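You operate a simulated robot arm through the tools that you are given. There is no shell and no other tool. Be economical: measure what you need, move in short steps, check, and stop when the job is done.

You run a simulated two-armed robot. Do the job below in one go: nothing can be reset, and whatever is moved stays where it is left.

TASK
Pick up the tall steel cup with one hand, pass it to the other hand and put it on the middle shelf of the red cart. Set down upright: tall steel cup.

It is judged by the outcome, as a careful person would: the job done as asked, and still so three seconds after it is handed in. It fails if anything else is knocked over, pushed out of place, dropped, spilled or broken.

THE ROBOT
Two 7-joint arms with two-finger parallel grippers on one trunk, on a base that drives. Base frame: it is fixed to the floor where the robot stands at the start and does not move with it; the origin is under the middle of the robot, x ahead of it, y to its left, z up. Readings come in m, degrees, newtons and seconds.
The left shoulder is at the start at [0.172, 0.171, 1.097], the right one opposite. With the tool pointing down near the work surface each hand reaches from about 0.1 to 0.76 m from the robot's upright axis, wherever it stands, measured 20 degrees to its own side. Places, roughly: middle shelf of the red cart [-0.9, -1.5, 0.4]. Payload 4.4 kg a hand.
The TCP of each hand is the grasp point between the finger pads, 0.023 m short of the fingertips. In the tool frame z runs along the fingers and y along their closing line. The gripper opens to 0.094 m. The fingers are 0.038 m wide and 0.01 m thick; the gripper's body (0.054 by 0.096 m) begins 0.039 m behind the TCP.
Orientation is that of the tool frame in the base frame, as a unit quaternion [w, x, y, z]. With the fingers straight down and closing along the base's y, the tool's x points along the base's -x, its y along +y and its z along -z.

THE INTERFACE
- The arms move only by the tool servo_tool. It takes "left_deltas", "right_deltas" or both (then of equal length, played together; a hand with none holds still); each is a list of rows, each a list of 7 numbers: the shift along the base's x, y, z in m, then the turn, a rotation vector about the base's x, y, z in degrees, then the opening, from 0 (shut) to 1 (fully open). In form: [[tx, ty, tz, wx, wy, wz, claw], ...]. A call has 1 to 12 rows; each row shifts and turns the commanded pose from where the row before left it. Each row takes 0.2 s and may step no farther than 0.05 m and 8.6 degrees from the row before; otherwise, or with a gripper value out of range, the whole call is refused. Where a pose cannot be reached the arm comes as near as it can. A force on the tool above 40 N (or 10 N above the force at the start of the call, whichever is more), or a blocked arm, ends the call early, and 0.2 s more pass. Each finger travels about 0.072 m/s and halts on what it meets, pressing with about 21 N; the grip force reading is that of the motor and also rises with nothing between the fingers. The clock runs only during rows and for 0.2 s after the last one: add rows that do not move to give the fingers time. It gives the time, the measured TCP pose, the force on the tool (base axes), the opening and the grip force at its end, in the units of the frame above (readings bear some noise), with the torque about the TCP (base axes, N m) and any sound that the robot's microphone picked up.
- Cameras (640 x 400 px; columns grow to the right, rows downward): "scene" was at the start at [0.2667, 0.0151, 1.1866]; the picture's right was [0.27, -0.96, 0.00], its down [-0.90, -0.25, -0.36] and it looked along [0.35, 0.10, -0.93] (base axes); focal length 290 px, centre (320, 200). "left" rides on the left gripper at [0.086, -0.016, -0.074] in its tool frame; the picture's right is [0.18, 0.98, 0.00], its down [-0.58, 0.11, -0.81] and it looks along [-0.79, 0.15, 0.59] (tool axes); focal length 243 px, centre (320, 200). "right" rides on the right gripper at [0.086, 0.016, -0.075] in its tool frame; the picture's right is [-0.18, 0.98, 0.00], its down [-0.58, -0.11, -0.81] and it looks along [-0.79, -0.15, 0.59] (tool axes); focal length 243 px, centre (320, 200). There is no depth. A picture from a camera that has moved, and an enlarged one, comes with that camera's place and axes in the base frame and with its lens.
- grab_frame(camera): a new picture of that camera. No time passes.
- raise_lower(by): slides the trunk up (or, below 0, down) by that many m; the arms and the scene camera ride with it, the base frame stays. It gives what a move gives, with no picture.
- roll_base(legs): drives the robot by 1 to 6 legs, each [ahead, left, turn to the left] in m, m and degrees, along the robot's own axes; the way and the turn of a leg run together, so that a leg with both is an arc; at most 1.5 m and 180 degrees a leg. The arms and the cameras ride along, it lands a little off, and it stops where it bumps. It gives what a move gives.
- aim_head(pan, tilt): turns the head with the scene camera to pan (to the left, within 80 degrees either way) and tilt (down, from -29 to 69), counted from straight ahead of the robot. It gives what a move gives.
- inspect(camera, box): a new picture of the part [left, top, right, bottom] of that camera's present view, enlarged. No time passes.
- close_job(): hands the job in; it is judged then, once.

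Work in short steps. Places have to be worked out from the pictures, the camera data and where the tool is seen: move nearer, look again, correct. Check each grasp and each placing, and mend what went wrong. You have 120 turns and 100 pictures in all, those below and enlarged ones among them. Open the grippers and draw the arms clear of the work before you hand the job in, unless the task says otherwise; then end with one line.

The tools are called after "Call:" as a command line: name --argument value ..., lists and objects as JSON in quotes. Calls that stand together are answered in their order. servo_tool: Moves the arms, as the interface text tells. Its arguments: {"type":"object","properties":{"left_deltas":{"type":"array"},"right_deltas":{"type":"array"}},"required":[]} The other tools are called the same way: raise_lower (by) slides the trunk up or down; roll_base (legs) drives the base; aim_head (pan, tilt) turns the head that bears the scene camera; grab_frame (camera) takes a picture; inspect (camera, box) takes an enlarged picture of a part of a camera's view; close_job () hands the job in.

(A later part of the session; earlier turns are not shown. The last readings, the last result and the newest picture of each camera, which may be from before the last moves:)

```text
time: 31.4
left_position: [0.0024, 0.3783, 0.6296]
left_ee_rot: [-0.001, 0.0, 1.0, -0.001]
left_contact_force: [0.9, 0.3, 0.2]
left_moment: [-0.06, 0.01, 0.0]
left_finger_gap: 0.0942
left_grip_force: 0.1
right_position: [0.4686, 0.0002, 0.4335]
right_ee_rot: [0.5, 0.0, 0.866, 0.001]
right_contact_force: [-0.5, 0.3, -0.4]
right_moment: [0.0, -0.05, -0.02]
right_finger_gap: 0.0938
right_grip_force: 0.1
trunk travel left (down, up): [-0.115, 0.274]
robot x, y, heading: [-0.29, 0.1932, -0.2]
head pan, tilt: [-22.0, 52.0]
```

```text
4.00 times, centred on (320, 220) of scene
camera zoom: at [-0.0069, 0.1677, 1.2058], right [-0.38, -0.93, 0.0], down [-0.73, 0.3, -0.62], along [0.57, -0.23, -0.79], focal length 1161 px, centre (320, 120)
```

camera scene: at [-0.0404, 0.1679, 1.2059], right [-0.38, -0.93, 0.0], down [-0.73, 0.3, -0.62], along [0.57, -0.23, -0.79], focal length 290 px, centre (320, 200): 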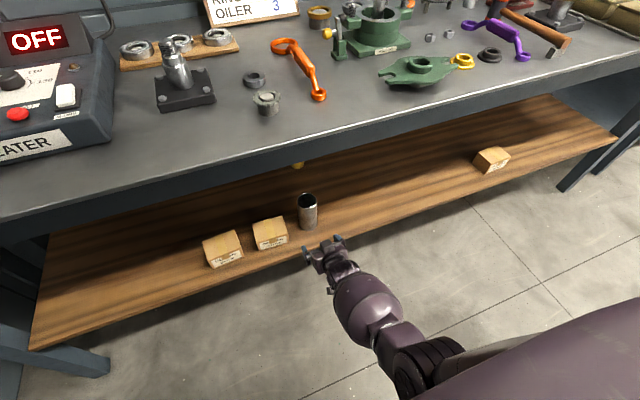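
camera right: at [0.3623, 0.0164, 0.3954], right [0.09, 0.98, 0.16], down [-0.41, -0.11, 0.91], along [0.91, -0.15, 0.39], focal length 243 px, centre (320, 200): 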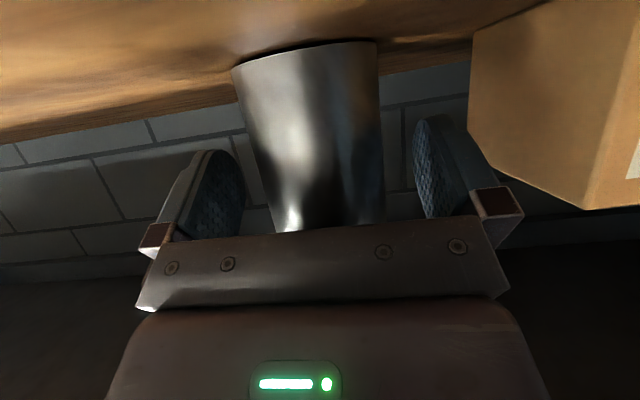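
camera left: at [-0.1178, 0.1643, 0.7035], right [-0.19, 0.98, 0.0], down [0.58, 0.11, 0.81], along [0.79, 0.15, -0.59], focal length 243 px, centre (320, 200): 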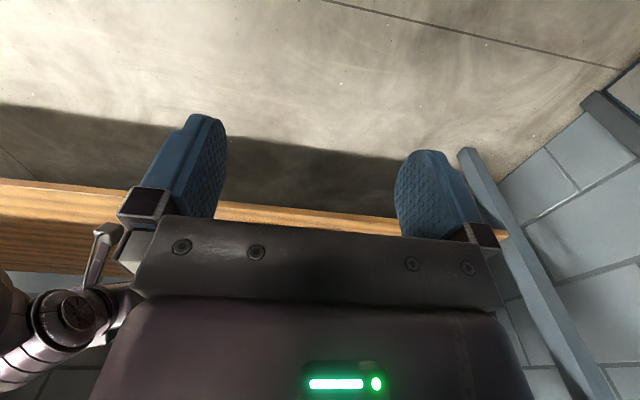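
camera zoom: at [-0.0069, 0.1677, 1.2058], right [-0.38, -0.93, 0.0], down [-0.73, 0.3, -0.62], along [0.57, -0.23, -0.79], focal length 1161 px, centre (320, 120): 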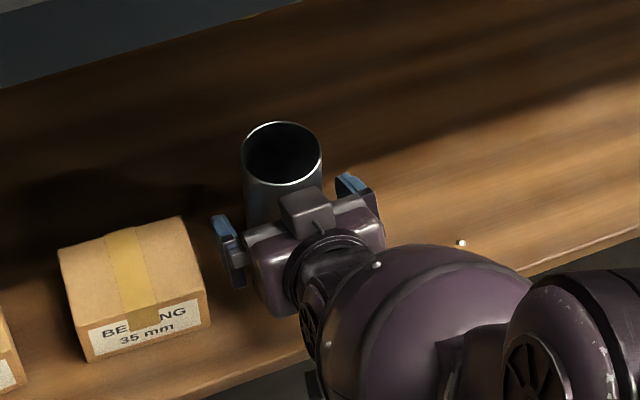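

The fingers straddle the cup without contact. I close the gripper.

Call:
servo_tool --right_deltas '[[0, 0, 0, 0, 0, 0, 0.6], [0, 0, 0, 0, 0, 0, 0.3], [0, 0, 0, 0, 0, 0, 0], [0, 0, 0, 0, 0, 0, 0], [0, 0, 0, 0, 0, 0, 0]]'

Call:
grab_frame --camera "right"

```text
time: 32.6
left_position: [0.0021, 0.377, 0.6294]
left_ee_rot: [-0.001, 0.0, 1.0, 0.0]
left_contact_force: [-0.1, -0.9, -0.2]
left_moment: [-0.03, 0.0, 0.0]
left_finger_gap: 0.094
left_grip_force: 0.1
right_position: [0.4693, -0.0006, 0.4339]
right_ee_rot: [0.501, -0.001, 0.865, 0.001]
right_contact_force: [0.3, -0.3, 0.0]
right_moment: [-0.01, -0.03, -0.04]
right_finger_gap: 0.0615
right_grip_force: 21.2
trunk travel left (down, up): [-0.115, 0.274]
robot x, y, heading: [-0.2894, 0.1978, -0.3]
head pan, tilt: [-22.0, 52.0]
```

```text
66 pictures are left
camera right: at [0.3623, 0.0163, 0.3957], right [0.09, 0.98, 0.16], down [-0.41, -0.11, 0.91], along [0.91, -0.15, 0.39], focal length 243 px, centre (320, 200)
```

right: 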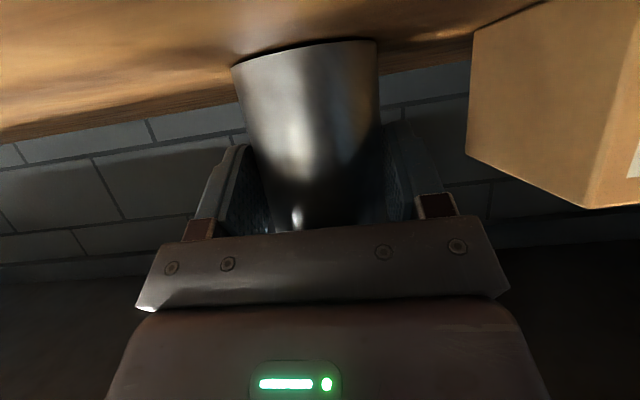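

Gripped at 61.5 mm width. I lift slightly and check.

Call:
servo_tool --right_deltas '[[0, 0, 0.015, 0, 0, 0, 0], [0, 0, 0.02, 0, 0, 0, 0], [0, 0, 0.02, 0, 0, 0, 0], [0, 0, 0, 0, 0, 0, 0]]'

Call:
grab_frame --camera "right"

```text
time: 33.6
left_position: [0.0026, 0.377, 0.6301]
left_ee_rot: [0.0, 0.0, 1.0, 0.0]
left_contact_force: [0.0, -0.4, 0.1]
left_moment: [-0.01, -0.01, -0.01]
left_finger_gap: 0.0941
left_grip_force: 0.0
right_position: [0.4679, 0.0001, 0.4893]
right_ee_rot: [0.501, 0.0, 0.865, 0.001]
right_contact_force: [1.0, -0.5, -2.0]
right_moment: [0.0, 0.03, 0.0]
right_finger_gap: 0.0611
right_grip_force: 21.0
trunk travel left (down, up): [-0.115, 0.274]
robot x, y, heading: [-0.2875, 0.1961, -0.2]
head pan, tilt: [-22.0, 52.0]
```

```text
65 pictures are left
camera right: at [0.3602, 0.0165, 0.4515], right [0.09, 0.98, 0.16], down [-0.41, -0.11, 0.91], along [0.91, -0.15, 0.39], focal length 243 px, centre (320, 200)
```

right: 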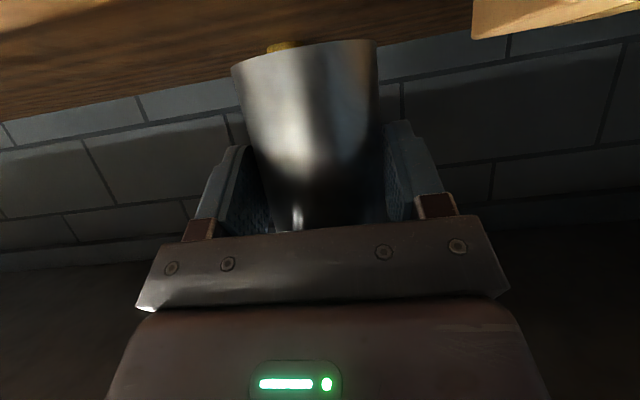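

The cup is held. I back the base straight away from the bench 0.25 m, which clears the cup, and look at the cart.

Call:
roll_base --legs '[[-0.25, 0, 0]]'

Call:
aim_head --pan -80 --tilt 30

Call:
grab_frame --camera "scene"

```text
time: 35.5
left_position: [-0.2491, 0.3764, 0.6292]
left_ee_rot: [0.0, 0.002, 1.0, -0.001]
left_contact_force: [-0.1, -0.4, 0.4]
left_moment: [0.03, 0.0, 0.04]
left_finger_gap: 0.094
left_grip_force: 0.1
right_position: [0.2136, -0.0014, 0.4904]
right_ee_rot: [0.501, 0.0, 0.865, 0.001]
right_contact_force: [-0.2, 0.4, -1.5]
right_moment: [0.0, 0.01, 0.04]
right_finger_gap: 0.061
right_grip_force: 20.7
trunk travel left (down, up): [-0.115, 0.274]
robot x, y, heading: [-0.5416, 0.197, -0.2]
head pan, tilt: [-22.0, 52.0]
```

```text
time: 36.8
left_position: [-0.248, 0.3769, 0.6285]
left_ee_rot: [0.0, 0.001, 1.0, 0.0]
left_contact_force: [0.2, -0.7, 0.0]
left_moment: [0.02, 0.0, -0.02]
left_finger_gap: 0.0941
left_grip_force: 0.1
right_position: [0.216, -0.0014, 0.4894]
right_ee_rot: [0.5, 0.002, 0.866, -0.001]
right_contact_force: [-0.1, -0.6, -1.2]
right_moment: [0.0, 0.04, 0.01]
right_finger_gap: 0.0613
right_grip_force: 20.8
trunk travel left (down, up): [-0.115, 0.274]
robot x, y, heading: [-0.5393, 0.1919, -0.1]
head pan, tilt: [-80.0, 30.0]
```

```text
64 pictures are left
camera scene: at [-0.3131, 0.107, 1.238], right [-0.99, -0.17, 0.0], down [-0.08, 0.49, -0.87], along [0.15, -0.85, -0.5], focal length 290 px, centre (320, 200)
```

scene: 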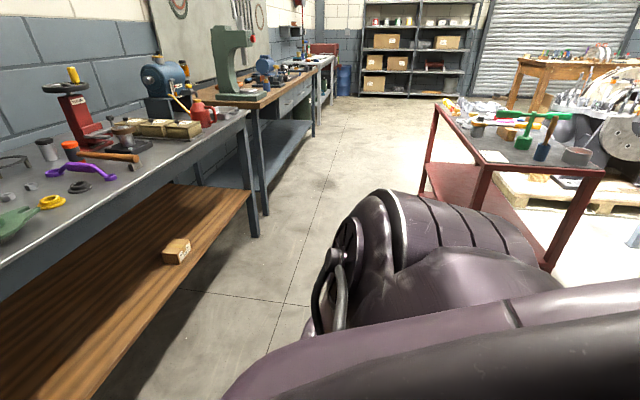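

Cart: roughly x −0.74…−1.17, near end at y≈−1.0, open at that end. First the handover here in free space: the right hand comes up and back while turning to point left; the left hand pitches its fingers forward.

Call:
servo_tool --right_deltas '[[-0.0258, 0.0183, 0.019, 0, 0, 7.5, 0], [-0.0258, 0.0183, 0.019, 0, 0, 7.5, 0], [-0.0258, 0.0183, 0.019, 0, 0, 7.5, 0], [-0.0258, 0.0183, 0.019, 0, 0, 7.5, 0], [-0.0258, 0.0183, 0.019, 0, 0, 7.5, 0], [-0.0258, 0.0183, 0.019, 0, 0, 7.5, 0], [-0.0258, 0.0183, 0.019, 0, 0, 7.5, 0], [-0.0258, 0.0183, 0.019, 0, 0, 7.5, 0], [-0.0258, 0.0183, 0.019, 0, 0, 7.5, 0], [-0.0258, 0.0183, 0.019, 0, 0, 7.5, 0], [0, 0, 0, 0, 0, 0, 0]]' --left_deltas '[[0.017, 0.012, 0.01, 0, -7, 0, 1], [0.017, 0.012, 0.01, 0, -7, 0, 1], [0.017, 0.012, 0.01, 0, -7, 0, 1], [0.017, 0.012, 0.01, 0, -7, 0, 1], [0.017, 0.012, 0.01, 0, -7, 0, 1], [0.017, 0.012, 0.01, 0, -7, 0, 1], [0.017, 0.012, 0.01, 0, -7, 0, 1], [0.017, 0.012, 0.01, 0, -7, 0, 1], [0.017, 0.012, 0.01, 0, -7, 0, 1], [0.017, 0.012, 0.01, 0, -7, 0, 1], [0, 0, 0, 0, 0, 0, 1]]'

Call:
aim_head --pan 0 --tilt 50

Call:
grab_frame --camera "scene"

```text
time: 39.1
left_position: [-0.0787, 0.4966, 0.7299]
left_ee_rot: [0.573, 0.002, 0.819, 0.001]
left_contact_force: [0.2, 0.8, 0.6]
left_moment: [0.02, -0.02, 0.0]
left_finger_gap: 0.0941
left_grip_force: 0.1
right_position: [-0.0422, 0.1808, 0.6785]
right_ee_rot: [0.398, -0.526, 0.688, 0.304]
right_contact_force: [0.8, 0.5, -1.4]
right_moment: [-0.03, 0.04, 0.0]
right_finger_gap: 0.0612
right_grip_force: 20.7
trunk travel left (down, up): [-0.115, 0.274]
robot x, y, heading: [-0.5414, 0.1958, -0.5]
head pan, tilt: [-80.0, 30.0]
```

```text
time: 40.7
left_position: [-0.0811, 0.4968, 0.7288]
left_ee_rot: [0.573, 0.002, 0.82, 0.001]
left_contact_force: [-0.1, 0.0, 0.4]
left_moment: [0.0, -0.03, -0.02]
left_finger_gap: 0.0938
left_grip_force: 0.1
right_position: [-0.0414, 0.1798, 0.6789]
right_ee_rot: [0.398, -0.526, 0.687, 0.305]
right_contact_force: [1.2, -0.7, -2.0]
right_moment: [-0.01, -0.02, 0.02]
right_finger_gap: 0.0615
right_grip_force: 21.1
trunk travel left (down, up): [-0.115, 0.274]
robot x, y, heading: [-0.5476, 0.197, -0.3]
head pan, tilt: [0.0, 50.0]
```

```text
63 pictures are left
camera scene: at [-0.2515, 0.1957, 1.2086], right [-0.01, -1.0, 0.0], down [-0.77, 0.0, -0.64], along [0.64, 0.0, -0.77], focal length 290 px, centre (320, 200)
```

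scene: 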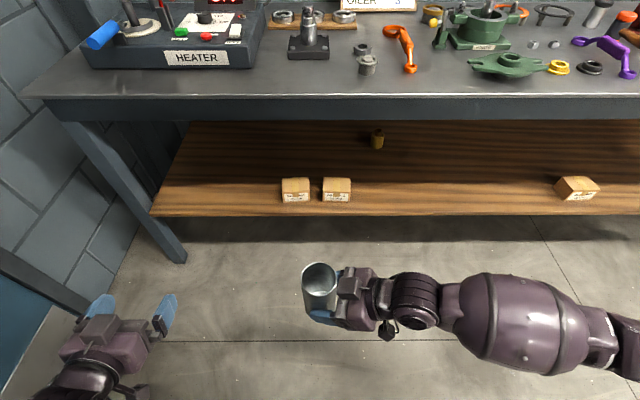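

The cup is held upright as computed: axis ≈(−0.037, 0.194), rim z≈0.747. Now I yaw the left hand to face it from the left.

Call:
servo_tool --left_deltas '[[0, -0.012, 0, 0, 0, -7.5, 1], [0, -0.012, 0, 0, 0, -7.5, 1], [0, -0.012, 0, 0, 0, -7.5, 1], [0, -0.012, 0, 0, 0, -7.5, 1], [0, -0.012, 0, 0, 0, -7.5, 1], [0, -0.012, 0, 0, 0, -7.5, 1], [0, -0.012, 0, 0, 0, -7.5, 1], [0, -0.012, 0, 0, 0, -7.5, 1], [0, -0.012, 0.003, 0, 0, -7.5, 1], [0, -0.012, 0, 0, 0, -7.5, 1], [0, 0, 0, 0, 0, 0, 1]]'

Call:
grab_frame --camera "left"

Call:
inspect --camera "scene" --box '[160, 220, 440, 395]'

```text
time: 43.1
left_position: [-0.0798, 0.3783, 0.7314]
left_ee_rot: [0.454, 0.501, 0.649, -0.348]
left_contact_force: [0.2, 0.4, 0.3]
left_moment: [0.01, 0.0, -0.01]
left_finger_gap: 0.0938
left_grip_force: 0.1
right_position: [-0.042, 0.181, 0.6797]
right_ee_rot: [0.397, -0.527, 0.687, 0.306]
right_contact_force: [0.3, -1.0, 0.1]
right_moment: [0.01, 0.0, -0.01]
right_finger_gap: 0.0611
right_grip_force: 21.6
trunk travel left (down, up): [-0.115, 0.274]
robot x, y, heading: [-0.5431, 0.1977, -0.3]
head pan, tilt: [0.0, 50.0]
```

```text
62 pictures are left
camera left: at [-0.1195, 0.4695, 0.676], right [0.93, 0.31, -0.17], down [-0.04, 0.57, 0.82], along [0.35, -0.76, 0.54], focal length 243 px, centre (320, 200)
```

left: 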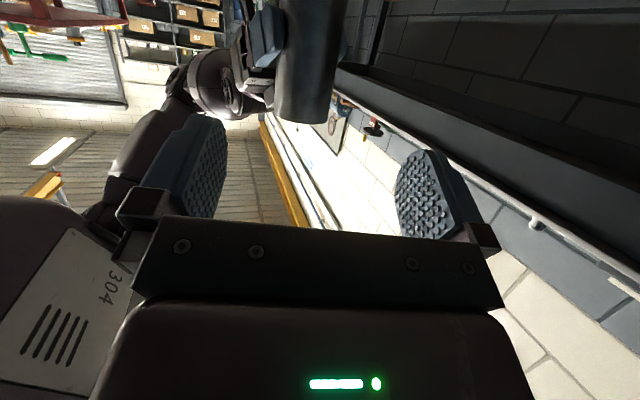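

```text
2.29 times, centred on (300, 308) of scene
camera zoom: at [-0.2515, 0.1959, 1.2086], right [-0.01, -1.0, 0.0], down [-0.77, 0.0, -0.64], along [0.64, 0.0, -0.77], focal length 663 px, centre (366, -46)
```

zoom: 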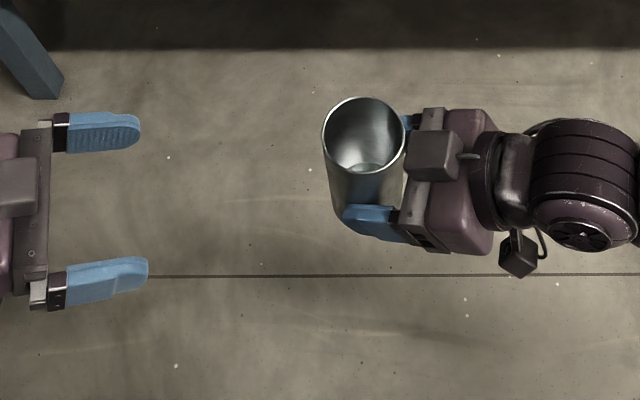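

Geometry is consistent. I move the left hand most of the way toward the cup, then check from above.

Call:
servo_tool --left_deltas '[[0.007, -0.03, 0.0015, 0, 0, 0, 1], [0.007, -0.03, 0, 0, 0, 0, 1], [0.007, -0.03, 0, 0, 0, 0, 1], [0.006, -0.025, 0, 0, 0, 0, 1], [0, 0, 0, 0, 0, 0, 1]]'

Call:
inspect --camera "scene" --box '[230, 220, 410, 340]'

Call:
grab_frame --camera "left"

```text
time: 44.3
left_position: [-0.0523, 0.2615, 0.7308]
left_ee_rot: [0.455, 0.5, 0.65, -0.348]
left_contact_force: [0.0, -0.3, -0.9]
left_moment: [0.04, 0.04, 0.0]
left_finger_gap: 0.094
left_grip_force: 0.0
right_position: [-0.0424, 0.1804, 0.6794]
right_ee_rot: [0.398, -0.526, 0.687, 0.305]
right_contact_force: [-0.3, 0.2, -2.0]
right_moment: [-0.02, -0.03, 0.02]
right_finger_gap: 0.0612
right_grip_force: 21.2
trunk travel left (down, up): [-0.115, 0.274]
robot x, y, heading: [-0.541, 0.197, -0.3]
head pan, tilt: [0.0, 50.0]
```

```text
3.33 times, centred on (320, 280) of scene
camera zoom: at [-0.2515, 0.1958, 1.2086], right [-0.01, -1.0, 0.0], down [-0.77, 0.0, -0.64], along [0.64, 0.0, -0.77], focal length 967 px, centre (320, -67)
```

zoom: 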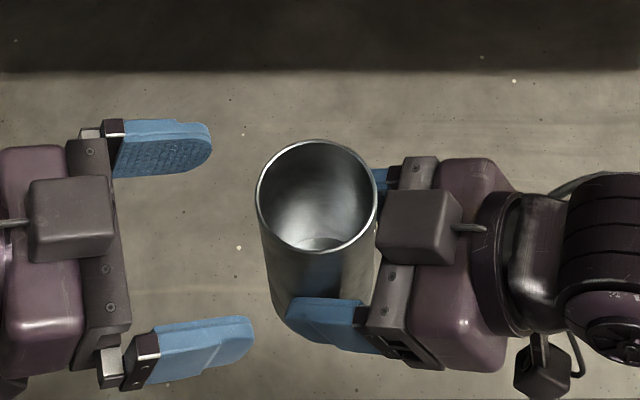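

```text
59 pictures are left
camera left: at [-0.0936, 0.3546, 0.6748], right [0.93, 0.32, -0.17], down [-0.04, 0.57, 0.82], along [0.36, -0.76, 0.54], focal length 243 px, centre (320, 200)
```

left: 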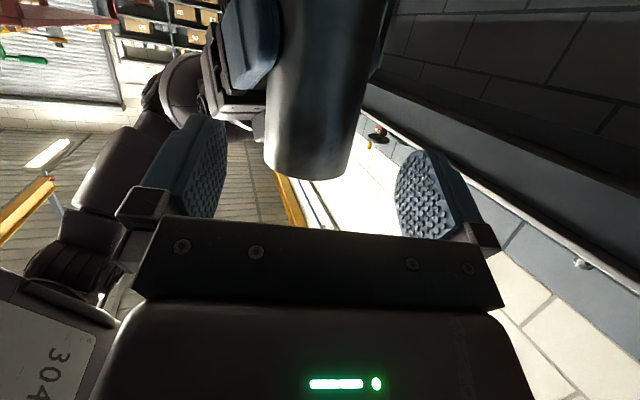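

Alignment matches. I complete the approach.

Call:
servo_tool --left_deltas '[[0.004, -0.02, 0.001, 0, 0, 0, 1], [0.004, -0.02, 0.001, 0, 0, 0, 1], [0.0037, -0.0175, 0, 0, 0, 0, 1], [0, 0, 0, 0, 0, 0, 1]]'

Call:
inspect --camera "scene" --box '[230, 220, 410, 340]'

Call:
grab_frame --camera "left"

```text
time: 45.3
left_position: [-0.0406, 0.2051, 0.7364]
left_ee_rot: [0.455, 0.5, 0.649, -0.348]
left_contact_force: [-3.8, 15.5, 5.8]
left_moment: [0.22, 0.27, -0.84]
left_finger_gap: 0.0937
left_grip_force: 0.1
right_position: [-0.0419, 0.1782, 0.6777]
right_ee_rot: [0.397, -0.526, 0.688, 0.303]
right_contact_force: [4.0, -15.9, -5.8]
right_moment: [0.54, -0.07, 0.75]
right_finger_gap: 0.0611
right_grip_force: 20.9
trunk travel left (down, up): [-0.115, 0.274]
robot x, y, heading: [-0.5382, 0.1975, -0.4]
head pan, tilt: [0.0, 50.0]
```

```text
3.33 times, centred on (320, 280) of scene
camera zoom: at [-0.2515, 0.1958, 1.2086], right [-0.01, -1.0, 0.0], down [-0.77, 0.0, -0.64], along [0.64, 0.0, -0.77], focal length 967 px, centre (320, -67)
```

zoom: 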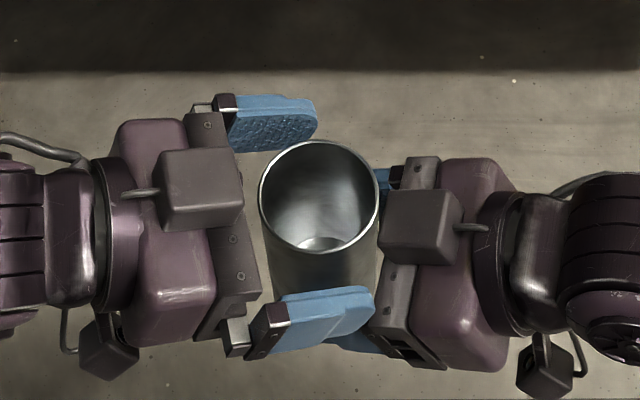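

```text
57 pictures are left
camera left: at [-0.0815, 0.2968, 0.6792], right [0.93, 0.32, -0.17], down [-0.04, 0.57, 0.82], along [0.36, -0.76, 0.54], focal length 243 px, centre (320, 200)
```

left: 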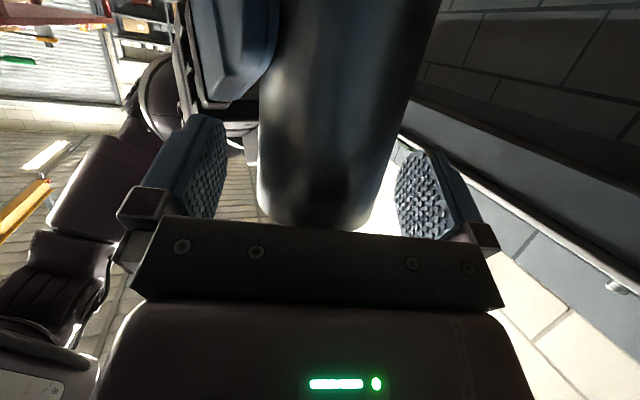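

The left near fingertip touches the right gripper's body since the hands aren't directly opposed. I retreat, yaw the left hand 24° further and look again.

Call:
servo_tool --left_deltas '[[-0.004, 0.016, 0, 0, 0, 0, 1], [-0.004, 0.016, 0, 0, 0, 0, 1], [0.006, 0.001, 0, 0, 0, -8, 1], [0.006, 0.001, 0, 0, 0, -8, 1], [0.006, 0.001, 0, 0, 0, -8, 1], [0, 0, 0, 0, 0, 0, 1], [0, 0, 0, 0, 0, 0, 1]]'

Call:
inspect --camera "scene" --box '[230, 220, 410, 340]'

```text
time: 46.9
left_position: [-0.0298, 0.2392, 0.736]
left_ee_rot: [0.373, 0.624, 0.532, -0.434]
left_contact_force: [0.1, 0.5, 0.0]
left_moment: [-0.01, -0.02, 0.01]
left_finger_gap: 0.0938
left_grip_force: 0.0
right_position: [-0.042, 0.1806, 0.6795]
right_ee_rot: [0.398, -0.526, 0.688, 0.304]
right_contact_force: [-0.9, -1.0, -1.5]
right_moment: [-0.01, -0.01, -0.02]
right_finger_gap: 0.0612
right_grip_force: 20.7
trunk travel left (down, up): [-0.115, 0.274]
robot x, y, heading: [-0.5386, 0.1991, -0.4]
head pan, tilt: [0.0, 50.0]
```

```text
3.33 times, centred on (320, 280) of scene
camera zoom: at [-0.2515, 0.1959, 1.2085], right [-0.01, -1.0, 0.0], down [-0.77, 0.0, -0.64], along [0.64, 0.0, -0.77], focal length 967 px, centre (320, -67)
```

zoom: 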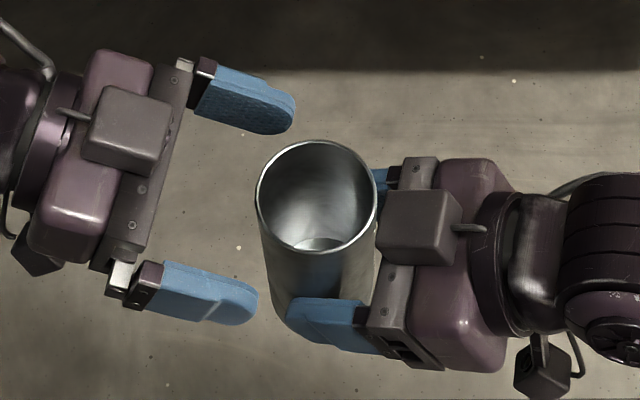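

Now the hands oppose each other nicely. I approach again.

Call:
servo_tool --left_deltas '[[-0.0025, -0.014, 0, 0, 0, 0, 1], [-0.0025, -0.012, 0, 0, 0, 0, 1], [-0.001, -0.007, 0, 0, 0, 0, 1], [0, 0, 0, 0, 0, 0, 1], [0, 0, 0, 0, 0, 0, 1]]'

Call:
inspect --camera "scene" --box '[230, 220, 410, 340]'

```text
time: 48.1
left_position: [-0.0367, 0.2063, 0.7365]
left_ee_rot: [0.373, 0.624, 0.531, -0.435]
left_contact_force: [-1.0, 0.0, -0.3]
left_moment: [-0.01, -0.03, -0.01]
left_finger_gap: 0.0941
left_grip_force: 0.0
right_position: [-0.0419, 0.18, 0.6798]
right_ee_rot: [0.398, -0.525, 0.688, 0.304]
right_contact_force: [0.1, -0.1, -2.4]
right_moment: [0.01, 0.03, -0.02]
right_finger_gap: 0.061
right_grip_force: 21.2
trunk travel left (down, up): [-0.115, 0.274]
robot x, y, heading: [-0.5412, 0.1972, -0.3]
head pan, tilt: [0.0, 50.0]
```

```text
3.33 times, centred on (320, 280) of scene
camera zoom: at [-0.2515, 0.1958, 1.2085], right [-0.01, -1.0, 0.0], down [-0.77, 0.0, -0.64], along [0.64, 0.0, -0.77], focal length 967 px, centre (320, -67)
```

zoom: 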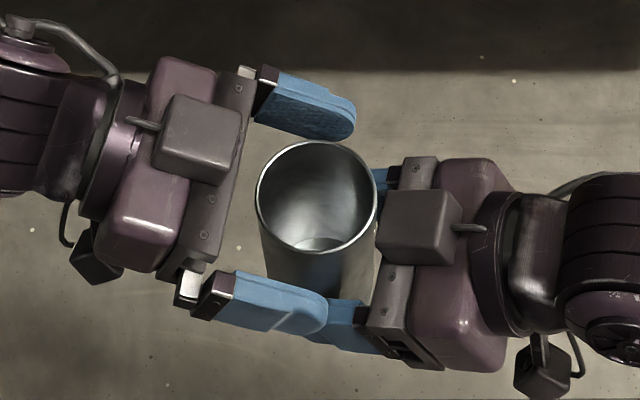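

No contact, fingers straddle the upper cup. I close the left gripper.

Call:
servo_tool --left_deltas '[[0, 0, 0, 0, 0, 0, 0.7], [0, 0, 0, 0, 0, 0, 0.5], [0, 0, 0, 0, 0, 0, 0.2], [0, 0, 0, 0, 0, 0, 0], [0, 0, 0, 0, 0, 0, 0]]'

Call:
inspect --camera "scene" --box '[230, 220, 410, 340]'

```text
time: 49.3
left_position: [-0.0358, 0.2051, 0.7367]
left_ee_rot: [0.373, 0.624, 0.531, -0.435]
left_contact_force: [-0.7, -1.0, 0.7]
left_moment: [0.17, 0.55, -0.08]
left_finger_gap: 0.0602
left_grip_force: 21.0
right_position: [-0.0399, 0.1807, 0.6801]
right_ee_rot: [0.397, -0.527, 0.687, 0.304]
right_contact_force: [0.6, 1.1, -2.2]
right_moment: [-0.25, -0.57, 0.03]
right_finger_gap: 0.0614
right_grip_force: 20.8
trunk travel left (down, up): [-0.115, 0.274]
robot x, y, heading: [-0.5429, 0.1943, -0.5]
head pan, tilt: [0.0, 50.0]
```

```text
3.33 times, centred on (320, 280) of scene
camera zoom: at [-0.2515, 0.1958, 1.2085], right [-0.01, -1.0, 0.0], down [-0.77, 0.0, -0.64], along [0.64, 0.0, -0.77], focal length 967 px, centre (320, -67)
```

zoom: 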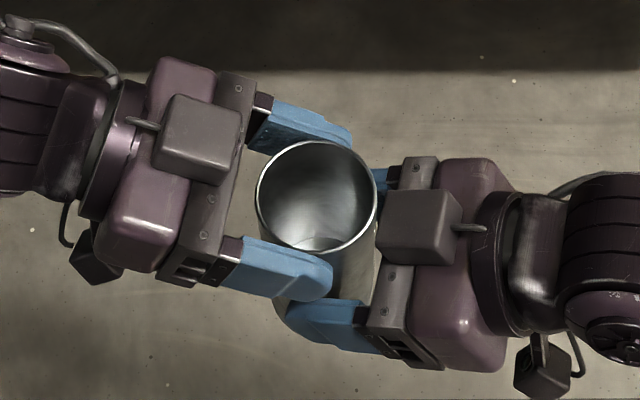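

Both hands grip the cup (left gap 60.2 mm, 21 N). I open the right gripper and check before withdrawing it.

Call:
servo_tool --right_deltas '[[0, 0, 0, 0, 0, 0, 0.7], [0, 0, 0, 0, 0, 0, 0.8], [0, 0, 0, 0, 0, 0, 0.95], [0, 0, 0, 0, 0, 0, 0.95], [0, 0, 0, 0, 0, 0, 0.95]]' --left_deltas '[[0, 0, 0, 0, 0, 0, 0], [0, 0, 0, 0, 0, 0, 0], [0, 0, 0, 0, 0, 0, 0], [0, 0, 0, 0, 0, 0, 0], [0, 0, 0, 0, 0, 0, 0]]'

Call:
inspect --camera "scene" --box '[230, 220, 410, 340]'

```text
time: 50.5
left_position: [-0.0355, 0.2058, 0.7356]
left_ee_rot: [0.373, 0.624, 0.532, -0.435]
left_contact_force: [-0.2, -0.8, 0.2]
left_moment: [0.0, 0.0, 0.02]
left_finger_gap: 0.0602
left_grip_force: 20.7
right_position: [-0.0419, 0.1814, 0.6801]
right_ee_rot: [0.398, -0.526, 0.687, 0.305]
right_contact_force: [0.8, 0.3, 0.2]
right_moment: [-0.01, -0.01, -0.04]
right_finger_gap: 0.0894
right_grip_force: 0.0
trunk travel left (down, up): [-0.115, 0.274]
robot x, y, heading: [-0.541, 0.195, -0.4]
head pan, tilt: [0.0, 50.0]
```

```text
3.33 times, centred on (320, 280) of scene
camera zoom: at [-0.2515, 0.1958, 1.2085], right [-0.01, -1.0, 0.0], down [-0.77, 0.0, -0.64], along [0.64, 0.0, -0.77], focal length 967 px, centre (320, -67)
```

zoom: 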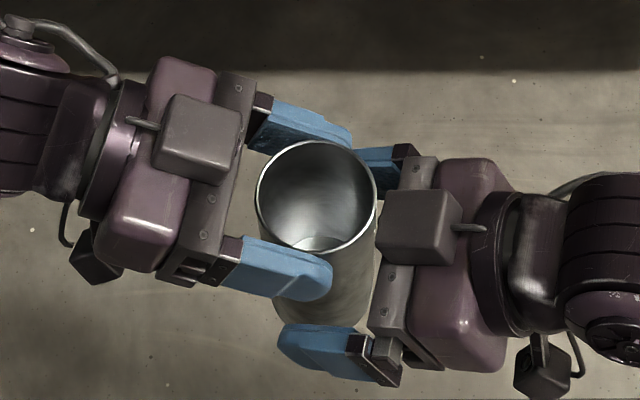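

The left holds the cup firmly. I withdraw the right hand horizontally.

Call:
servo_tool --right_deltas '[[-0.006, -0.024, -0.002, 0, 0, 0, 0.95], [-0.008, -0.03, -0.002, 0, 0, 0, 0.95], [-0.01, -0.038, 0, 0, 0, 0, 1], [-0.01, -0.038, 0, 0, 0, 0, 1], [-0.01, -0.038, 0, 0, 0, 0, 1], [0, 0, 0, 0, 0, 0, 1]]'

Call:
grab_frame --camera "scene"

```text
time: 51.9
left_position: [-0.036, 0.2067, 0.7359]
left_ee_rot: [0.373, 0.624, 0.531, -0.435]
left_contact_force: [0.0, -0.5, 0.6]
left_moment: [0.01, 0.02, 0.02]
left_finger_gap: 0.0602
left_grip_force: 21.5
right_position: [-0.0866, 0.014, 0.6789]
right_ee_rot: [0.397, -0.526, 0.687, 0.306]
right_contact_force: [-0.3, -0.2, -0.8]
right_moment: [0.01, -0.02, 0.0]
right_finger_gap: 0.0941
right_grip_force: 0.0
trunk travel left (down, up): [-0.115, 0.274]
robot x, y, heading: [-0.5401, 0.1998, -0.2]
head pan, tilt: [0.0, 50.0]
```

```text
52 pictures are left
camera scene: at [-0.2513, 0.1959, 1.2084], right [-0.01, -1.0, 0.0], down [-0.77, 0.0, -0.64], along [0.64, 0.0, -0.77], focal length 290 px, centre (320, 200)
```

scene: 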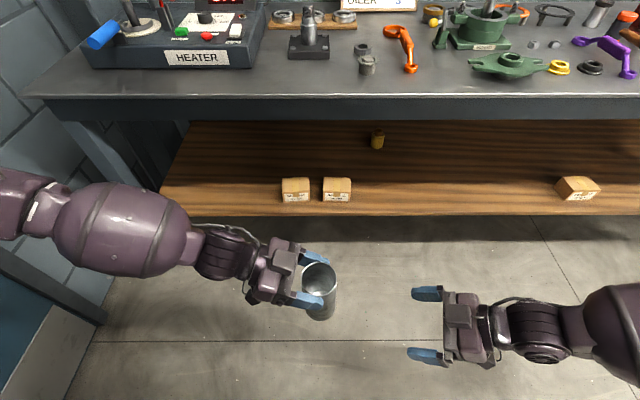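

Handover done. I turn both hands back to point forward, spreading them apart.

Call:
servo_tool --left_deltas '[[0.006, 0.01, 0, 0, 0, 8.25, 0], [0.006, 0.01, 0, 0, 0, 8.25, 0], [0.006, 0.01, 0, 0, 0, 8.25, 0], [0.006, 0.01, 0, 0, 0, 8.25, 0], [0.006, 0.01, 0, 0, 0, 8.25, 0], [0.006, 0.01, 0, 0, 0, 8.25, 0], [0.006, 0.01, 0, 0, 0, 8.25, 0], [0.006, 0.01, 0, 0, 0, 8.25, 0], [0.006, 0.01, 0, 0, 0, 8.25, 0], [0.006, 0.01, 0, 0, 0, 8.25, 0], [0.006, 0.01, 0, 0, 0, 8.25, 0], [0.006, 0.01, 0, 0, 0, 8.25, 0]]' --right_deltas '[[0, -0.015, 0, 0, 0, -7.5, 1], [0, -0.015, 0, 0, 0, -7.5, 1], [0, -0.015, 0, 0, 0, -7.5, 1], [0, -0.015, 0, 0, 0, -7.5, 1], [0, -0.015, 0, 0, 0, -7.5, 1], [0, -0.015, 0, 0, 0, -7.5, 1], [0, -0.015, 0, 0, 0, -7.5, 1], [0, -0.015, 0, 0, 0, -7.5, 1], [0, 0, 0, 0, 0, -7.5, 1], [0, 0, 0, 0, 0, -7.5, 1], [0, 0, 0, 0, 0, 0, 1], [0, 0, 0, 0, 0, 0, 1]]'

Call:
grab_frame --camera "scene"

```text
time: 54.5
left_position: [0.0362, 0.3258, 0.7355]
left_ee_rot: [0.573, 0.001, 0.82, 0.003]
left_contact_force: [-0.5, 0.0, 0.6]
left_moment: [0.02, 0.02, -0.01]
left_finger_gap: 0.0603
left_grip_force: 20.4
right_position: [-0.086, -0.1065, 0.6765]
right_ee_rot: [0.501, 0.001, 0.865, 0.0]
right_contact_force: [-0.5, 0.0, 0.5]
right_moment: [0.05, 0.03, -0.01]
right_finger_gap: 0.094
right_grip_force: 0.1
trunk travel left (down, up): [-0.115, 0.274]
robot x, y, heading: [-0.5409, 0.1979, -0.0]
head pan, tilt: [0.0, 50.0]
```

```text
51 pictures are left
camera scene: at [-0.2514, 0.1955, 1.2086], right [-0.01, -1.0, 0.0], down [-0.77, 0.0, -0.64], along [0.64, 0.0, -0.77], focal length 290 px, centre (320, 200)
```

scene: 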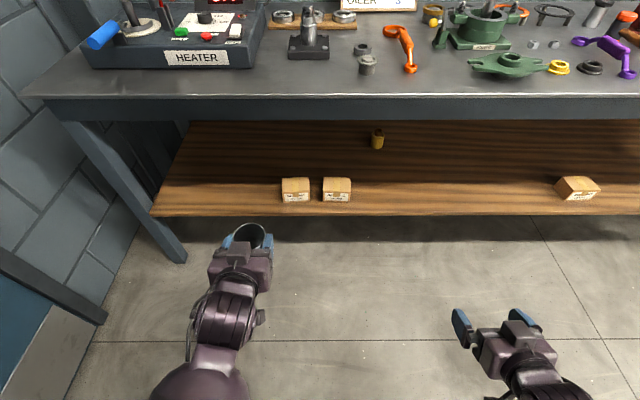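

Both hands are clear. I turn the base right in steps to face the cart's end.

Call:
roll_base --legs '[[0, 0, -45]]'

Call:
aim_head --pan -50 --tilt 30

Call:
grab_frame --camera "scene"

```text
time: 56.9
left_position: [-0.042, -0.1182, 0.7359]
left_ee_rot: [0.531, 0.314, 0.757, -0.217]
left_contact_force: [-0.4, 0.0, -0.6]
left_moment: [-0.01, 0.03, -0.02]
left_finger_gap: 0.0601
left_grip_force: 20.8
right_position: [-0.4333, -0.339, 0.6763]
right_ee_rot: [0.464, 0.332, 0.799, -0.192]
right_contact_force: [-0.3, -0.4, 0.2]
right_moment: [0.02, 0.01, 0.0]
right_finger_gap: 0.0941
right_grip_force: 0.1
trunk travel left (down, up): [-0.115, 0.274]
robot x, y, heading: [-0.5405, 0.2006, -45.4]
head pan, tilt: [0.0, 50.0]
```

```text
time: 58.1
left_position: [-0.0428, -0.1184, 0.7356]
left_ee_rot: [0.53, 0.315, 0.757, -0.218]
left_contact_force: [-0.4, 0.1, 0.9]
left_moment: [0.01, 0.07, 0.0]
left_finger_gap: 0.0602
left_grip_force: 20.7
right_position: [-0.4338, -0.3393, 0.676]
right_ee_rot: [0.464, 0.331, 0.799, -0.191]
right_contact_force: [0.5, -0.4, -0.2]
right_moment: [-0.03, 0.02, 0.02]
right_finger_gap: 0.094
right_grip_force: 0.0
trunk travel left (down, up): [-0.115, 0.274]
robot x, y, heading: [-0.5423, 0.1969, -45.3]
head pan, tilt: [-50.0, 30.0]
```

```text
50 pictures are left
camera scene: at [-0.4001, -0.0451, 1.238], right [-1.0, 0.09, 0.0], down [0.05, 0.5, -0.87], along [-0.08, -0.86, -0.5], focal length 290 px, centre (320, 200)
```

scene: 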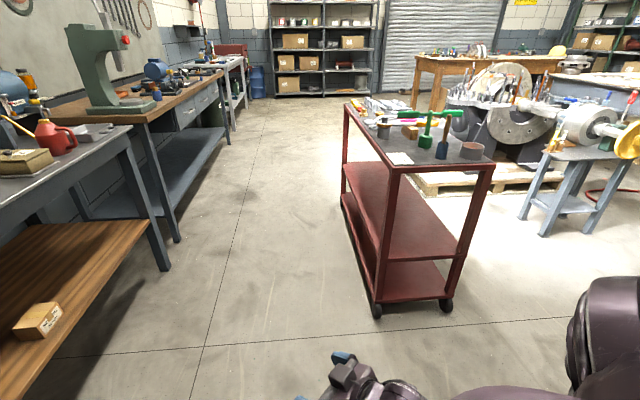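

The cart's middle shelf is empty and open at the near end (y≈−1.05, x −0.79…−1.16). I zoom in for exact shelf heights.

Call:
inspect --camera "scene" --box '[320, 90, 520, 320]'

```text
1.74 times, centred on (420, 205) of scene
camera zoom: at [-0.4001, -0.0451, 1.238], right [-1.0, 0.09, 0.0], down [0.05, 0.5, -0.87], along [-0.08, -0.86, -0.5], focal length 505 px, centre (146, 191)
```

zoom: 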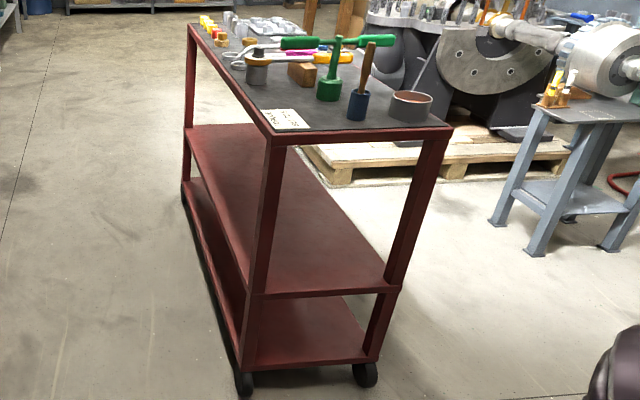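

Middle shelf z≈0.38–0.39, near edge y≈−0.97, width x −0.75…−1.14, top shelf ≈0.81. I finish turning to face it and check the floor to my right for the sidestep.

Call:
roll_base --legs '[[0, 0, -45]]'

Call:
aim_head --pan -78 --tilt 30

Call:
grab_frame --camera "scene"

```text
time: 60.6
left_position: [-0.4152, -0.3809, 0.7359]
left_ee_rot: [0.405, 0.582, 0.577, -0.405]
left_contact_force: [0.2, -0.7, 0.7]
left_moment: [0.06, -0.01, -0.02]
left_finger_gap: 0.0603
left_grip_force: 21.2
right_position: [-0.8469, -0.2562, 0.6762]
right_ee_rot: [0.353, 0.615, 0.609, -0.355]
right_contact_force: [0.3, 0.0, 0.0]
right_moment: [-0.01, 0.01, -0.01]
right_finger_gap: 0.0938
right_grip_force: 0.0
trunk travel left (down, up): [-0.115, 0.274]
robot x, y, heading: [-0.5401, 0.1978, -90.8]
head pan, tilt: [-50.0, 30.0]
```

```text
time: 61.5
left_position: [-0.4168, -0.3804, 0.7352]
left_ee_rot: [0.404, 0.583, 0.577, -0.405]
left_contact_force: [0.7, -0.1, 0.1]
left_moment: [-0.02, -0.02, -0.01]
left_finger_gap: 0.0601
left_grip_force: 20.2
right_position: [-0.8474, -0.2565, 0.6773]
right_ee_rot: [0.353, 0.614, 0.609, -0.356]
right_contact_force: [0.3, 0.7, 0.1]
right_moment: [0.01, -0.01, 0.02]
right_finger_gap: 0.0944
right_grip_force: 0.1
trunk travel left (down, up): [-0.115, 0.274]
robot x, y, heading: [-0.5391, 0.2002, -90.6]
head pan, tilt: [-78.0, 30.0]
```

```text
48 pictures are left
camera scene: at [-0.6343, -0.0352, 1.2381], right [-0.2, 0.98, 0.0], down [0.49, 0.1, -0.87], along [-0.85, -0.17, -0.5], focal length 290 px, centre (320, 200)
```

scene: 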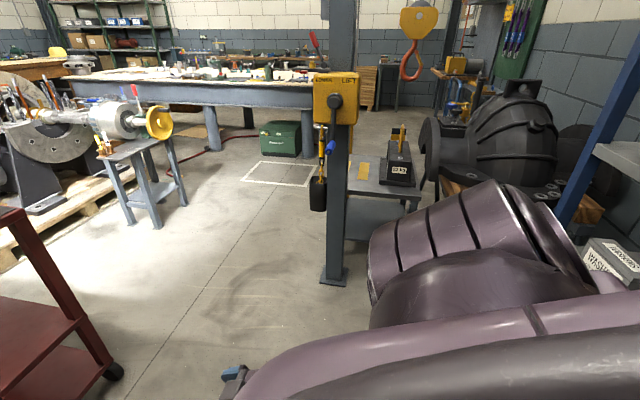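

Side space: a post at (−1.86, −0.2) and a rack behind-right, so I go forward 0.40 m first, then sidestep right 0.44 m.

Call:
roll_base --legs '[[0.4, 0, 0.6], [0, -0.3, 0]]'

Call:
aim_head --pan 0 --tilt 45

Call:
grab_frame --camera "scene"

```text
time: 66.9
left_position: [-0.7186, -0.779, 0.7351]
left_ee_rot: [0.406, 0.58, 0.579, -0.404]
left_contact_force: [0.2, 0.8, 0.7]
left_moment: [-0.01, -0.01, 0.02]
left_finger_gap: 0.0601
left_grip_force: 20.7
right_position: [-1.1498, -0.6567, 0.6755]
right_ee_rot: [0.355, 0.612, 0.611, -0.354]
right_contact_force: [-0.6, -0.8, 0.2]
right_moment: [0.06, -0.04, 0.0]
right_finger_gap: 0.0938
right_grip_force: 0.0
trunk travel left (down, up): [-0.115, 0.274]
robot x, y, heading: [-0.8451, -0.2024, -90.2]
head pan, tilt: [-78.0, 30.0]
```

```text
time: 68.4
left_position: [-0.7178, -0.7782, 0.734]
left_ee_rot: [0.406, 0.581, 0.578, -0.404]
left_contact_force: [0.3, 0.4, 0.5]
left_moment: [0.05, -0.02, -0.03]
left_finger_gap: 0.0601
left_grip_force: 20.9
right_position: [-1.1495, -0.6557, 0.6754]
right_ee_rot: [0.354, 0.613, 0.61, -0.355]
right_contact_force: [-0.2, 0.2, -0.2]
right_moment: [-0.01, -0.03, 0.01]
right_finger_gap: 0.094
right_grip_force: 0.0
trunk travel left (down, up): [-0.115, 0.274]
robot x, y, heading: [-0.8439, -0.2023, -90.2]
head pan, tilt: [0.0, 45.0]
```

```text
47 pictures are left
camera scene: at [-0.85, -0.4973, 1.2155], right [-1.0, 0.01, 0.0], down [0.0, 0.71, -0.71], along [0.0, -0.71, -0.71], focal length 290 px, centre (320, 200)
```

scene: 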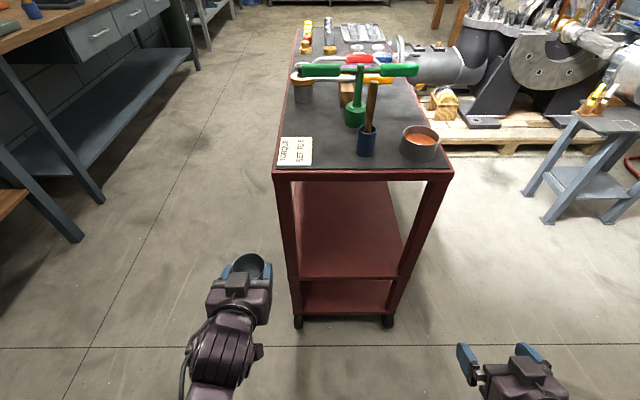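

Clear view: middle shelf near edge y≈−0.97, x −0.756…−1.126, z≈0.40; top shelf ≈0.82. I sidestep 0.19 m more so that the cup lines up inside the posts.

Call:
roll_base --legs '[[0, -0.19, 0]]'

Call:
servo_tool --left_deltas '[[0, 0, -0.04, 0, 0, 0, 0], [0, 0, -0.04, 0, 0, 0, 0], [0, 0, -0.04, 0, 0, 0, 0], [0, 0, -0.04, 0, 0, 0, 0], [0, 0, -0.02, 0, 0, 0, 0], [0, 0, 0, 0, 0, 0, 0]]'

Call:
grab_frame --camera "scene"

```text
time: 70.7
left_position: [-0.907, -0.7776, 0.7341]
left_ee_rot: [0.407, 0.58, 0.579, -0.403]
left_contact_force: [-0.9, 0.6, 0.5]
left_moment: [0.01, 0.02, 0.0]
left_finger_gap: 0.0604
left_grip_force: 21.3
right_position: [-1.3378, -0.6566, 0.676]
right_ee_rot: [0.355, 0.612, 0.611, -0.355]
right_contact_force: [-1.1, 0.0, 0.5]
right_moment: [0.0, 0.0, 0.03]
right_finger_gap: 0.0939
right_grip_force: 0.0
trunk travel left (down, up): [-0.115, 0.274]
robot x, y, heading: [-1.0347, -0.1975, -90.2]
head pan, tilt: [0.0, 45.0]
```

```text
time: 72.3
left_position: [-0.8792, -0.776, 0.5938]
left_ee_rot: [0.449, 0.577, 0.546, -0.409]
left_contact_force: [-0.2, -0.4, 0.1]
left_moment: [0.03, 0.0, -0.03]
left_finger_gap: 0.0601
left_grip_force: 20.9
right_position: [-1.3429, -0.6507, 0.6868]
right_ee_rot: [0.364, 0.609, 0.606, -0.359]
right_contact_force: [-0.5, -0.1, -0.9]
right_moment: [0.01, 0.02, 0.02]
right_finger_gap: 0.0939
right_grip_force: 0.0
trunk travel left (down, up): [-0.115, 0.274]
robot x, y, heading: [-1.0336, -0.1985, -90.4]
head pan, tilt: [0.0, 45.0]
stopped in row 6 (left hand): the arm was blocked; the commanded pose is now the measured one
```

```text
46 pictures are left
camera scene: at [-1.0463, -0.4796, 1.2229], right [-1.0, 0.0, -0.01], down [0.01, 0.7, -0.72], along [0.0, -0.72, -0.7], focal length 290 px, centre (320, 200)
```

scene: 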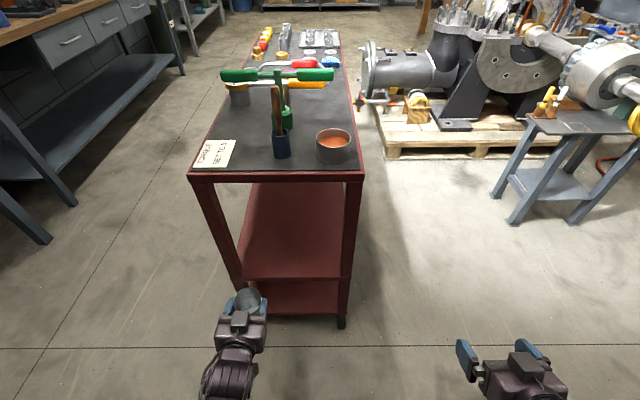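

The left arm is blocked low near the body (same as before), so I lift it to relax, then I'll lower with the arm more extended.

Call:
servo_tool --left_deltas '[[0, 0, 0.03, 0, 0, 0, 0], [0, 0, 0.03, 0, 0, 0, 0], [0, 0, 0.03, 0, 0, 0, 0], [0, 0, 0.02, 0, 0, 0, 0], [0, 0, 0, 0, 0, 0, 0]]'

```text
time: 73.5
left_position: [-0.8767, -0.775, 0.6743]
left_ee_rot: [0.43, 0.587, 0.56, -0.396]
left_contact_force: [0.8, 0.2, 0.6]
left_moment: [0.03, 0.01, -0.01]
left_finger_gap: 0.0603
left_grip_force: 20.7
right_position: [-1.3379, -0.6566, 0.6752]
right_ee_rot: [0.354, 0.613, 0.612, -0.353]
right_contact_force: [-0.8, 0.6, 0.3]
right_moment: [-0.01, -0.02, -0.02]
right_finger_gap: 0.094
right_grip_force: 0.1
trunk travel left (down, up): [-0.115, 0.274]
robot x, y, heading: [-1.0375, -0.2044, -90.1]
head pan, tilt: [0.0, 45.0]
```

Relaxed again. I straighten the hand, back the base 5 cm, and extend the left arm forward.

Call:
servo_tool --left_deltas '[[-0.01, 0, 0.02, 1.6, 3.4, 0.2, 0], [-0.013, 0, 0.02, 0, 0, 0, 0], [0, 0, 0, 0, 0, 0, 0]]'

Call:
roll_base --legs '[[-0.05, -0.03, 0]]'

Call:
servo_tool --left_deltas '[[0, -0.035, 0, 0, 0, 0, 0], [0, -0.035, 0, 0, 0, 0, 0], [0, -0.035, 0, 0, 0, 0, 0], [0, -0.025, 0, 0, 0, 0, 0], [0, 0, 0, 0, 0, 0, 0]]'

```text
time: 74.3
left_position: [-0.8804, -0.7759, 0.7107]
left_ee_rot: [0.422, 0.591, 0.566, -0.39]
left_contact_force: [-0.2, -1.1, 0.4]
left_moment: [0.03, -0.02, -0.03]
left_finger_gap: 0.0602
left_grip_force: 21.8
right_position: [-1.3383, -0.6562, 0.6763]
right_ee_rot: [0.355, 0.612, 0.611, -0.355]
right_contact_force: [0.1, 0.3, -0.7]
right_moment: [-0.01, -0.01, 0.0]
right_finger_gap: 0.0938
right_grip_force: 0.1
trunk travel left (down, up): [-0.115, 0.274]
robot x, y, heading: [-1.0362, -0.2014, -90.4]
head pan, tilt: [0.0, 45.0]
```

```text
time: 75.2
left_position: [-0.9109, -0.725, 0.7092]
left_ee_rot: [0.422, 0.59, 0.568, -0.389]
left_contact_force: [-0.7, 1.0, 0.9]
left_moment: [0.01, 0.02, 0.02]
left_finger_gap: 0.0601
left_grip_force: 21.2
right_position: [-1.3686, -0.6045, 0.6768]
right_ee_rot: [0.354, 0.613, 0.611, -0.354]
right_contact_force: [0.0, -0.8, 0.5]
right_moment: [0.01, 0.01, -0.01]
right_finger_gap: 0.0939
right_grip_force: 0.0
trunk travel left (down, up): [-0.115, 0.274]
robot x, y, heading: [-1.0663, -0.1495, -90.0]
head pan, tilt: [0.0, 45.0]
```

```text
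time: 76.4
left_position: [-0.9092, -0.8559, 0.7107]
left_ee_rot: [0.421, 0.591, 0.566, -0.391]
left_contact_force: [0.3, -0.3, 0.1]
left_moment: [0.05, 0.02, -0.01]
left_finger_gap: 0.0602
left_grip_force: 21.3
right_position: [-1.3689, -0.6047, 0.6755]
right_ee_rot: [0.355, 0.612, 0.612, -0.354]
right_contact_force: [0.6, 0.4, 0.8]
right_moment: [-0.01, 0.0, 0.0]
right_finger_gap: 0.094
right_grip_force: 0.1
trunk travel left (down, up): [-0.115, 0.274]
robot x, y, heading: [-1.0655, -0.1519, -90.4]
head pan, tilt: [0.0, 45.0]
```

Now I level the cup (3° roll) and start lowering with the arm extended.

Call:
servo_tool --left_deltas '[[0, 0, 0, 0.3, 3.2, 0.3, 0], [0, 0, -0.03, 0, 0, 0, 0], [0, 0, -0.03, 0, 0, 0, 0], [0, 0, -0.03, 0, 0, 0, 0], [0, 0, 0, 0, 0, 0, 0]]'

```text
time: 77.6
left_position: [-0.9094, -0.8528, 0.62]
left_ee_rot: [0.405, 0.579, 0.581, -0.405]
left_contact_force: [-0.5, 0.3, 0.4]
left_moment: [0.01, -0.02, 0.0]
left_finger_gap: 0.0602
left_grip_force: 21.1
right_position: [-1.3676, -0.605, 0.6768]
right_ee_rot: [0.354, 0.613, 0.611, -0.354]
right_contact_force: [0.1, 1.3, 0.9]
right_moment: [0.0, -0.01, 0.0]
right_finger_gap: 0.094
right_grip_force: 0.0
trunk travel left (down, up): [-0.115, 0.274]
robot x, y, heading: [-1.0654, -0.1521, -90.2]
head pan, tilt: [0.0, 45.0]
```

Level and unobstructed. I lower to z≈0.56 (cup bottom ≈0.447) and look.

Call:
servo_tool --left_deltas '[[0, -0.003, -0.03, 0, 0, 0, 0], [0, -0.003, -0.03, 0, 0, 0, 0], [0, 0, 0, 0, 0, 0, 0]]'

Call:
grab_frame --camera "scene"

Call:
grab_frame --camera "left"

```text
time: 78.4
left_position: [-0.9044, -0.8578, 0.5565]
left_ee_rot: [0.406, 0.583, 0.579, -0.4]
left_contact_force: [-0.3, -0.5, 0.6]
left_moment: [0.0, 0.01, 0.02]
left_finger_gap: 0.0602
left_grip_force: 21.2
right_position: [-1.3678, -0.6051, 0.6772]
right_ee_rot: [0.356, 0.611, 0.612, -0.354]
right_contact_force: [-0.4, -0.8, -0.5]
right_moment: [0.04, -0.01, 0.01]
right_finger_gap: 0.0938
right_grip_force: 0.2
trunk travel left (down, up): [-0.115, 0.274]
robot x, y, heading: [-1.0653, -0.1469, -90.2]
head pan, tilt: [0.0, 45.0]
```

```text
45 pictures are left
camera scene: at [-1.0679, -0.4459, 1.2155], right [-1.0, 0.0, 0.0], down [0.0, 0.71, -0.71], along [0.0, -0.71, -0.71], focal length 290 px, centre (320, 200)
```

scene: 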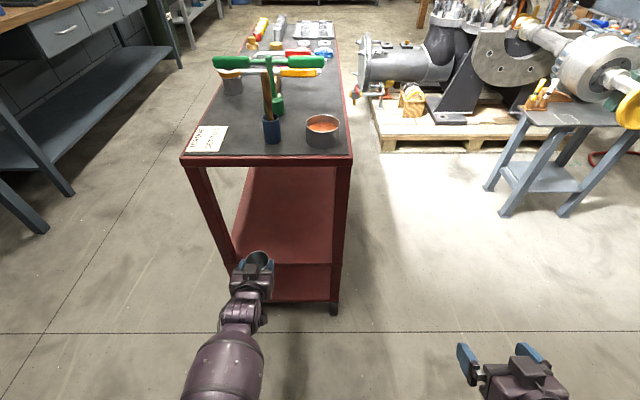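

```text
44 pictures are left
camera left: at [-0.9197, -0.7575, 0.5004], right [0.98, 0.06, -0.16], down [0.1, 0.55, 0.83], along [0.14, -0.83, 0.54], focal length 243 px, centre (320, 200)
```

left: 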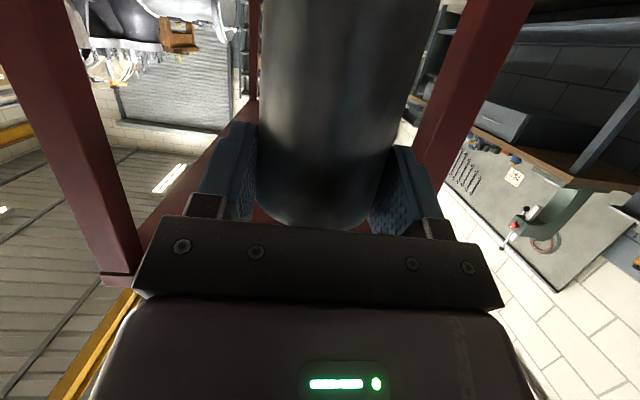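

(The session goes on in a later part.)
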